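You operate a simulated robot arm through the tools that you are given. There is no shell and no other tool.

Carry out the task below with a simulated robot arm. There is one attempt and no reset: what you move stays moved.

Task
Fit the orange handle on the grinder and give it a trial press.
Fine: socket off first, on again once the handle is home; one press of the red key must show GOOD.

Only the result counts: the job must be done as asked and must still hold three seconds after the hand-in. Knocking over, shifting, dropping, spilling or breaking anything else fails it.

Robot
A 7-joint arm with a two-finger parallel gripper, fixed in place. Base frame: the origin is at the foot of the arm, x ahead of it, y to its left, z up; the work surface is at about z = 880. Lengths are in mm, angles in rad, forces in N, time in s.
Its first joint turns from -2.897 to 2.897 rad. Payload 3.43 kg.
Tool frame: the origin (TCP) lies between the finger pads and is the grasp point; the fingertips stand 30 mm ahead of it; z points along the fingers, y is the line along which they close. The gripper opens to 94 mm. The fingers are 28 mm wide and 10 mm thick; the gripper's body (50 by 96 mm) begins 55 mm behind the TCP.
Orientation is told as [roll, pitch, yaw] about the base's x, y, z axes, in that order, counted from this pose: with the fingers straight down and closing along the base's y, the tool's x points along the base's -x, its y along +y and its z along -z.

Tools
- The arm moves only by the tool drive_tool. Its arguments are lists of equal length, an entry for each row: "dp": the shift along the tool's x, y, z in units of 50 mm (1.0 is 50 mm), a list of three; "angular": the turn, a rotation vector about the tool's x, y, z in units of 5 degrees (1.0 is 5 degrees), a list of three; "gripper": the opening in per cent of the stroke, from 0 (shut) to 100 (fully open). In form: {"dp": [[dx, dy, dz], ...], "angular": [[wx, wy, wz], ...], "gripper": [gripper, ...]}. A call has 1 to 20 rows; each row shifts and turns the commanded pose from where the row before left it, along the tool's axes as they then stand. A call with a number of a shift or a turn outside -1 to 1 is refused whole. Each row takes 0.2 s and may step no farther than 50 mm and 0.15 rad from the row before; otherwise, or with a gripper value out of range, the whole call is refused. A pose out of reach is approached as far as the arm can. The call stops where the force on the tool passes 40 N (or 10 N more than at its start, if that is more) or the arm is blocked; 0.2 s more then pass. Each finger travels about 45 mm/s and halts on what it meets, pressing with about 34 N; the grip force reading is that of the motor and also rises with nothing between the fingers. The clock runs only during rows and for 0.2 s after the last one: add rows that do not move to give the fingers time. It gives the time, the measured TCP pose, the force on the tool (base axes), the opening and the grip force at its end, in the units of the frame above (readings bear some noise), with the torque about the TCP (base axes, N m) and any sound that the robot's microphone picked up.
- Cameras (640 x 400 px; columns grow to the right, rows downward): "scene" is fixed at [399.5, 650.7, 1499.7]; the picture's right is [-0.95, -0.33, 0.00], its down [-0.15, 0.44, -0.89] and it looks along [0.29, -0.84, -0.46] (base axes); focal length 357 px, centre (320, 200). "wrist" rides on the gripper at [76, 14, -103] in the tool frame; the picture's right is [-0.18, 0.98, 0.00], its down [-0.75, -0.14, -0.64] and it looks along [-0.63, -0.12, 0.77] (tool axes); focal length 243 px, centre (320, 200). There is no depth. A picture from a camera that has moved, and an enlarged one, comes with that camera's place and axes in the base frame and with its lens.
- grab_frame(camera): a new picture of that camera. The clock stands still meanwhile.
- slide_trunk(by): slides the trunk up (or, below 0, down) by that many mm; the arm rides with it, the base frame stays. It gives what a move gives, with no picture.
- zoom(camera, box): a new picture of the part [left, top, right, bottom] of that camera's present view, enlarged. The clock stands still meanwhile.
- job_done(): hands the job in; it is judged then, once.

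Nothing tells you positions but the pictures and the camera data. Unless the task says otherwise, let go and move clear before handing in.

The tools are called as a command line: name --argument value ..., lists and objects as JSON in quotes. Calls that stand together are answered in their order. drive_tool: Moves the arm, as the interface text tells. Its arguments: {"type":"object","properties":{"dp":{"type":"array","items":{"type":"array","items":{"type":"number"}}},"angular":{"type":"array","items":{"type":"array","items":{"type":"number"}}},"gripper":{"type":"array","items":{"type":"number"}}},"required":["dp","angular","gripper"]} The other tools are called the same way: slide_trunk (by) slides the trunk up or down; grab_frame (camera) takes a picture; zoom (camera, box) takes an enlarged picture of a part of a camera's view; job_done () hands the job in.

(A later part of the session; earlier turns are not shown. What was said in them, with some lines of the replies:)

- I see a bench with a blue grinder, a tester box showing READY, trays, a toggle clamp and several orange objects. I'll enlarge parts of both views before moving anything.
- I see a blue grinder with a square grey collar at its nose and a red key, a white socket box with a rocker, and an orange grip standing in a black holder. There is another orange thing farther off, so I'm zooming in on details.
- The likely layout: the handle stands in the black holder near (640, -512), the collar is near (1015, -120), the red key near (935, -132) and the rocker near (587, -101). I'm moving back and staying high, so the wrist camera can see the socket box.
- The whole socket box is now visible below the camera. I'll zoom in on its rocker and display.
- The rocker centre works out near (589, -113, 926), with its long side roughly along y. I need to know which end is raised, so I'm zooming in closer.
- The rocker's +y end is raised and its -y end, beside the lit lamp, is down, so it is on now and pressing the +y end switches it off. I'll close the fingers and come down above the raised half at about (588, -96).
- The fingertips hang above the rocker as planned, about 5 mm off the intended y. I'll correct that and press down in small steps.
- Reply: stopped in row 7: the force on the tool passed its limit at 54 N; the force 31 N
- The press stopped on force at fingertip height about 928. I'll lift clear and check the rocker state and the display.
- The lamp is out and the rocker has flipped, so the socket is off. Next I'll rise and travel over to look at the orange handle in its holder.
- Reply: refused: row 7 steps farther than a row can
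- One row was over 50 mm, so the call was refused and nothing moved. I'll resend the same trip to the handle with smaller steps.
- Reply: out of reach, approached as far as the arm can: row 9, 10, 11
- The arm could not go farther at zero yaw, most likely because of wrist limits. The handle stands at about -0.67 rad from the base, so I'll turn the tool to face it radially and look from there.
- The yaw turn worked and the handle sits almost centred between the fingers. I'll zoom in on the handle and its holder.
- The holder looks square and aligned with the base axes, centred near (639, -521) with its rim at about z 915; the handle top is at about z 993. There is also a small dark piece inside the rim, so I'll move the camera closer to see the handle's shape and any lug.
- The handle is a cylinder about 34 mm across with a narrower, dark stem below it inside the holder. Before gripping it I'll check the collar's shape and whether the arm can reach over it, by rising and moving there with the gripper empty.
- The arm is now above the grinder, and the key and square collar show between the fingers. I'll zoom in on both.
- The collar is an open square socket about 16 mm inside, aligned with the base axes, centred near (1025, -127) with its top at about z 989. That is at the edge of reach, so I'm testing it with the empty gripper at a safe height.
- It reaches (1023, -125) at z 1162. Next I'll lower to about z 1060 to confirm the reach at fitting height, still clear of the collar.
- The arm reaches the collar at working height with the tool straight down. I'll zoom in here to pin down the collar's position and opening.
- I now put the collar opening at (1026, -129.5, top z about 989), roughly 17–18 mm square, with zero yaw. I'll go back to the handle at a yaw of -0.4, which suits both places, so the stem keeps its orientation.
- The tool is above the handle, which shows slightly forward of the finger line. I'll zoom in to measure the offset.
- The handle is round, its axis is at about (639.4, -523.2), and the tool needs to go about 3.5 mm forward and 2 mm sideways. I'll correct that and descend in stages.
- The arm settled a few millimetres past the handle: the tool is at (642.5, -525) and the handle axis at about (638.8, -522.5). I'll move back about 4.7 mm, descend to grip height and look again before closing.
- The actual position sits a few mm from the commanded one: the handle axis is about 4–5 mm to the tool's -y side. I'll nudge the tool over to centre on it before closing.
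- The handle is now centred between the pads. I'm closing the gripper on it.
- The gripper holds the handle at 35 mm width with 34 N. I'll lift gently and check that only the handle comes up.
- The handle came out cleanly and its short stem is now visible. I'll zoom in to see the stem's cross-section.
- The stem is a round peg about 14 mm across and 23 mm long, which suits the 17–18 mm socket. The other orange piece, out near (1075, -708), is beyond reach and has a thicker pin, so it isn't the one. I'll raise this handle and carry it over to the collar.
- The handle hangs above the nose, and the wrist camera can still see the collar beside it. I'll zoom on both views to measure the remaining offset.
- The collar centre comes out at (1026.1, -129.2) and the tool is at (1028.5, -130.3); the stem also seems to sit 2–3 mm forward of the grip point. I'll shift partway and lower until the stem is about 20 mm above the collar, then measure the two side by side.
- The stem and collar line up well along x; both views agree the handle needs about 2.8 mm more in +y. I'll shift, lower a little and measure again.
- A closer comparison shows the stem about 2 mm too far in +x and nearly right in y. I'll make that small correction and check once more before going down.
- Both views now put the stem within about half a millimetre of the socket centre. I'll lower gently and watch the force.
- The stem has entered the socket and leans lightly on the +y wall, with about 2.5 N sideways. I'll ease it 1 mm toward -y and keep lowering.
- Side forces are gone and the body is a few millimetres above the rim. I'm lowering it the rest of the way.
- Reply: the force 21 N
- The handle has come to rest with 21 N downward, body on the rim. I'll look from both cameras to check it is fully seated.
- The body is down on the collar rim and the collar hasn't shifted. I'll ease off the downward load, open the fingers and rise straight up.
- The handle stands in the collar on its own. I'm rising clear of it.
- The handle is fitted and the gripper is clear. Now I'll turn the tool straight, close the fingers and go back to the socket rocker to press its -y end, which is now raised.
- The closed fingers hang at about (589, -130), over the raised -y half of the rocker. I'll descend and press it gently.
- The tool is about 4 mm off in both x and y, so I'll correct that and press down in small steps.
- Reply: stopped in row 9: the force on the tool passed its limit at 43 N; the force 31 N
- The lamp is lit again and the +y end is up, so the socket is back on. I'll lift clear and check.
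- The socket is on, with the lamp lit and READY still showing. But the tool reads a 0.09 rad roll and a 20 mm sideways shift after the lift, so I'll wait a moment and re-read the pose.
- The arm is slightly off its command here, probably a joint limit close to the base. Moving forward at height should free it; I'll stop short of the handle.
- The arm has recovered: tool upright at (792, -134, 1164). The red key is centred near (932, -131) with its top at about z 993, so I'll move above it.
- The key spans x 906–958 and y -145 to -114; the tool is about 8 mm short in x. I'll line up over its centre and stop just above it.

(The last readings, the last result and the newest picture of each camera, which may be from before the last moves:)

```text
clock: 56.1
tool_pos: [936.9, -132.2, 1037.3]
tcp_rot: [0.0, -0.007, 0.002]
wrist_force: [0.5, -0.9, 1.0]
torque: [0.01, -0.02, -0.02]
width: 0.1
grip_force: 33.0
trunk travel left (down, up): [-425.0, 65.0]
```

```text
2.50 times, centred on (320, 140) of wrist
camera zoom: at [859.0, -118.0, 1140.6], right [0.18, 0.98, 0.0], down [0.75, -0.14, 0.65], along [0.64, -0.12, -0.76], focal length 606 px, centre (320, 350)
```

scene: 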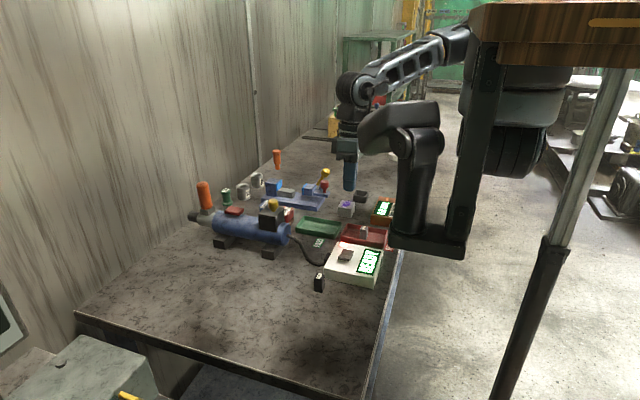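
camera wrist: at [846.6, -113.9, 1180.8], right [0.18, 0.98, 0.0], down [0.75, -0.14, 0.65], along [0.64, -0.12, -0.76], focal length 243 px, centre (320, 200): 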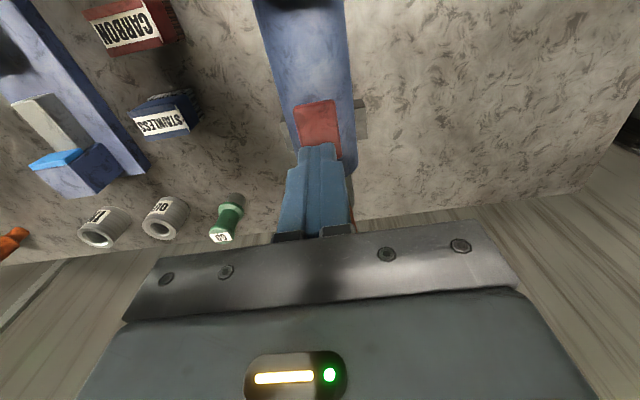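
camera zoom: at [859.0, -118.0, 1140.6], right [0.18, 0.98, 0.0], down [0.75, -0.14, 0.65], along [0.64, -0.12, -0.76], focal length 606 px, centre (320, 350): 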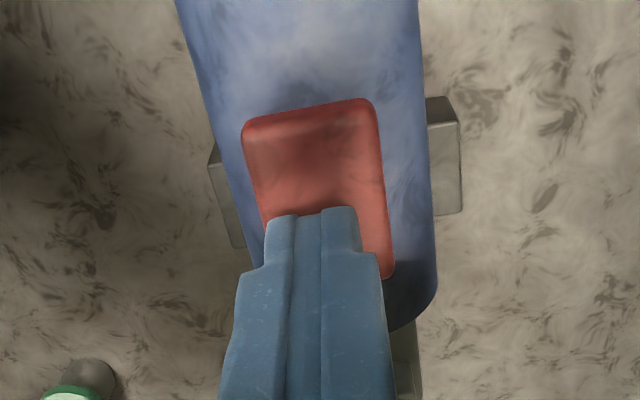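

The fingertips hover about 14 mm above the key, close to its centre. Now the single press: down in small steps until the key gives or the force limit stops it, then I'll read the display while holding.

drive_tool --dp '[[0, 0, 0.2], [0, 0, 0.05], [0, 0, 0.05], [0, 0, 0.05], [0, 0, 0.05], [0, 0, 0.05], [0, 0, 0]]' --angular '[[0, 0, 0], [0, 0, 0], [0, 0, 0], [0, 0, 0], [0, 0, 0], [0, 0, 0], [0, 0, 0]]' --gripper '[0, 0, 0, 0, 0, 0, 0]'

zoom --camera "scene" --box '[310, 200, 420, 290]'

zoom --camera "scene" --box '[195, 170, 265, 240]'

```text
clock: 57.7
tool_pos: [936.5, -130.9, 1017.2]
tcp_rot: [-0.002, -0.008, 0.002]
wrist_force: [-5.2, -1.7, 33.4]
torque: [-0.08, 0.34, 0.01]
width: 0.1
grip_force: 32.3
trunk travel left (down, up): [-425.0, 65.0]
heard: click
```

```text
4.44 times, centred on (365, 245) of scene
camera zoom: at [399.5, 650.7, 1499.7], right [-0.95, -0.33, 0.0], down [-0.15, 0.44, -0.89], along [0.29, -0.84, -0.46], focal length 1586 px, centre (120, 0)
```

zoom: 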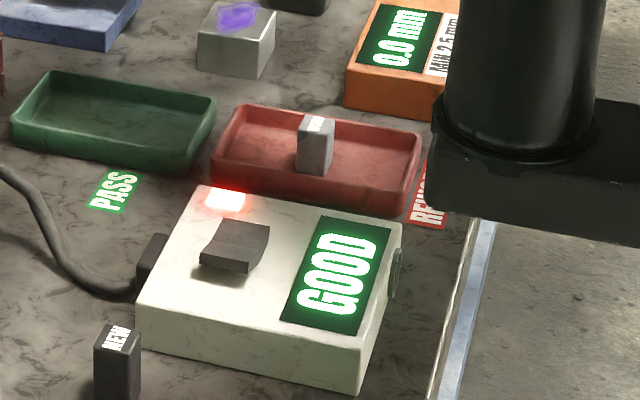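

```text
5.71 times, centred on (230, 205) of scene
camera zoom: at [399.5, 650.7, 1499.7], right [-0.95, -0.33, 0.0], down [-0.15, 0.44, -0.89], along [0.29, -0.84, -0.46], focal length 2039 px, centre (834, 171)
```

zoom: 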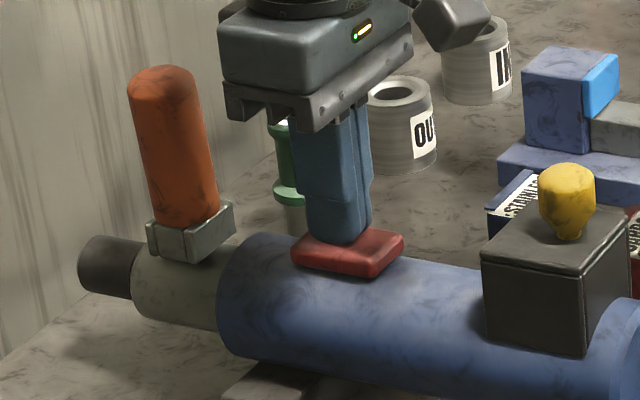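

A click was heard and the display shows GOOD. I'll release straight up and move clear, then check that everything holds.

drive_tool --dp '[[0, 0, -0.4], [0, 0, -0.9], [0, 0, -0.9], [0, 0, -0.9], [0, 0, -0.4], [0, 0, 0], [0, 0, 0]]' --angular '[[0, 0, 0], [0, 0, 0], [0, 0, 0], [0, 0, 0], [0, 0, 0], [0, 0, 0], [0, 0, 0]]' --gripper '[0, 0, 0, 0, 0, 0, 0]'

grab_frame --camera "scene"

zoom --camera "scene" --box '[310, 200, 420, 290]'

zoom --camera "scene" --box '[180, 150, 300, 260]'

```text
clock: 59.3
tool_pos: [937.5, -131.4, 1188.1]
tcp_rot: [0.0, -0.006, 0.002]
wrist_force: [-0.9, 0.2, 0.3]
torque: [-0.01, -0.02, 0.0]
width: 0.1
grip_force: 32.9
trunk travel left (down, up): [-425.0, 65.0]
```

```text
taken
```

scene: 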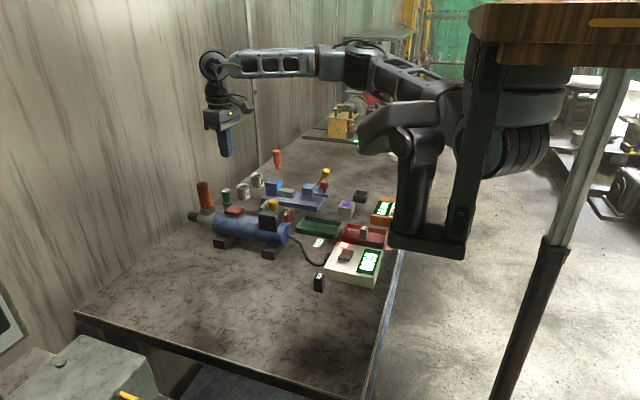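

```text
4.44 times, centred on (365, 245) of scene
camera zoom: at [399.5, 650.7, 1499.7], right [-0.95, -0.33, 0.0], down [-0.15, 0.44, -0.89], along [0.29, -0.84, -0.46], focal length 1586 px, centre (120, 0)
```

zoom: 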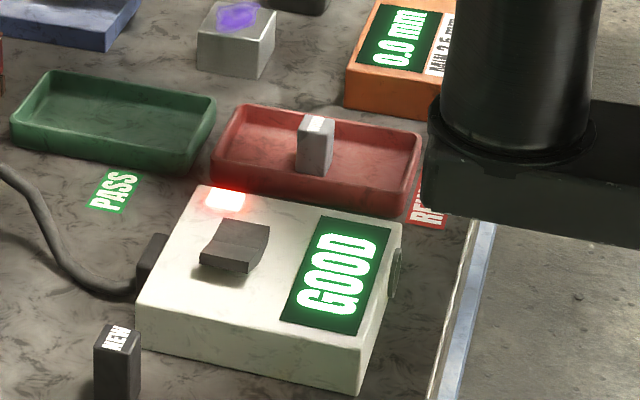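

```text
3.64 times, centred on (240, 205) of scene
camera zoom: at [399.5, 650.7, 1499.7], right [-0.95, -0.33, 0.0], down [-0.15, 0.44, -0.89], along [0.29, -0.84, -0.46], focal length 1298 px, centre (611, 182)
```

zoom: 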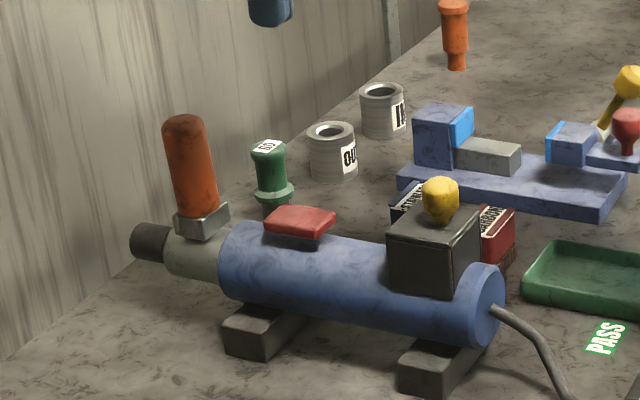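

The handle stands home in the collar, the socket lamp is lit and the display still shows GOOD with the key released. The arm is clear and nothing else has moved, so I'm handing in.

job_done

```text
The job is handed in.
```

The orange handle is fitted on the grinder, and one press of the red key showed GOOD. I handed the job in with that still on the display.

- **Socket off:** I pressed the rocker on the white socket box, and its lamp went out before I touched the handle.
- **Handle:** I took it from the black holder and lowered it into the grinder's collar until its body sat on the rim. It stands there on its own. I took this as home by contact (about 21 N down) and by the pictures; no click was heard.
- **Socket on:** I pressed the rocker back and the lamp lit again.
- **Trial press:** I pressed the red key once and heard one click. GOOD stayed on after I let go.

The arm is clear of the bench, and the last pictures show nothing else moved. There is a second orange piece farther back, near (1075, -708). I left it alone because it is out of the arm's reach and its pin looks too thick for the collar.
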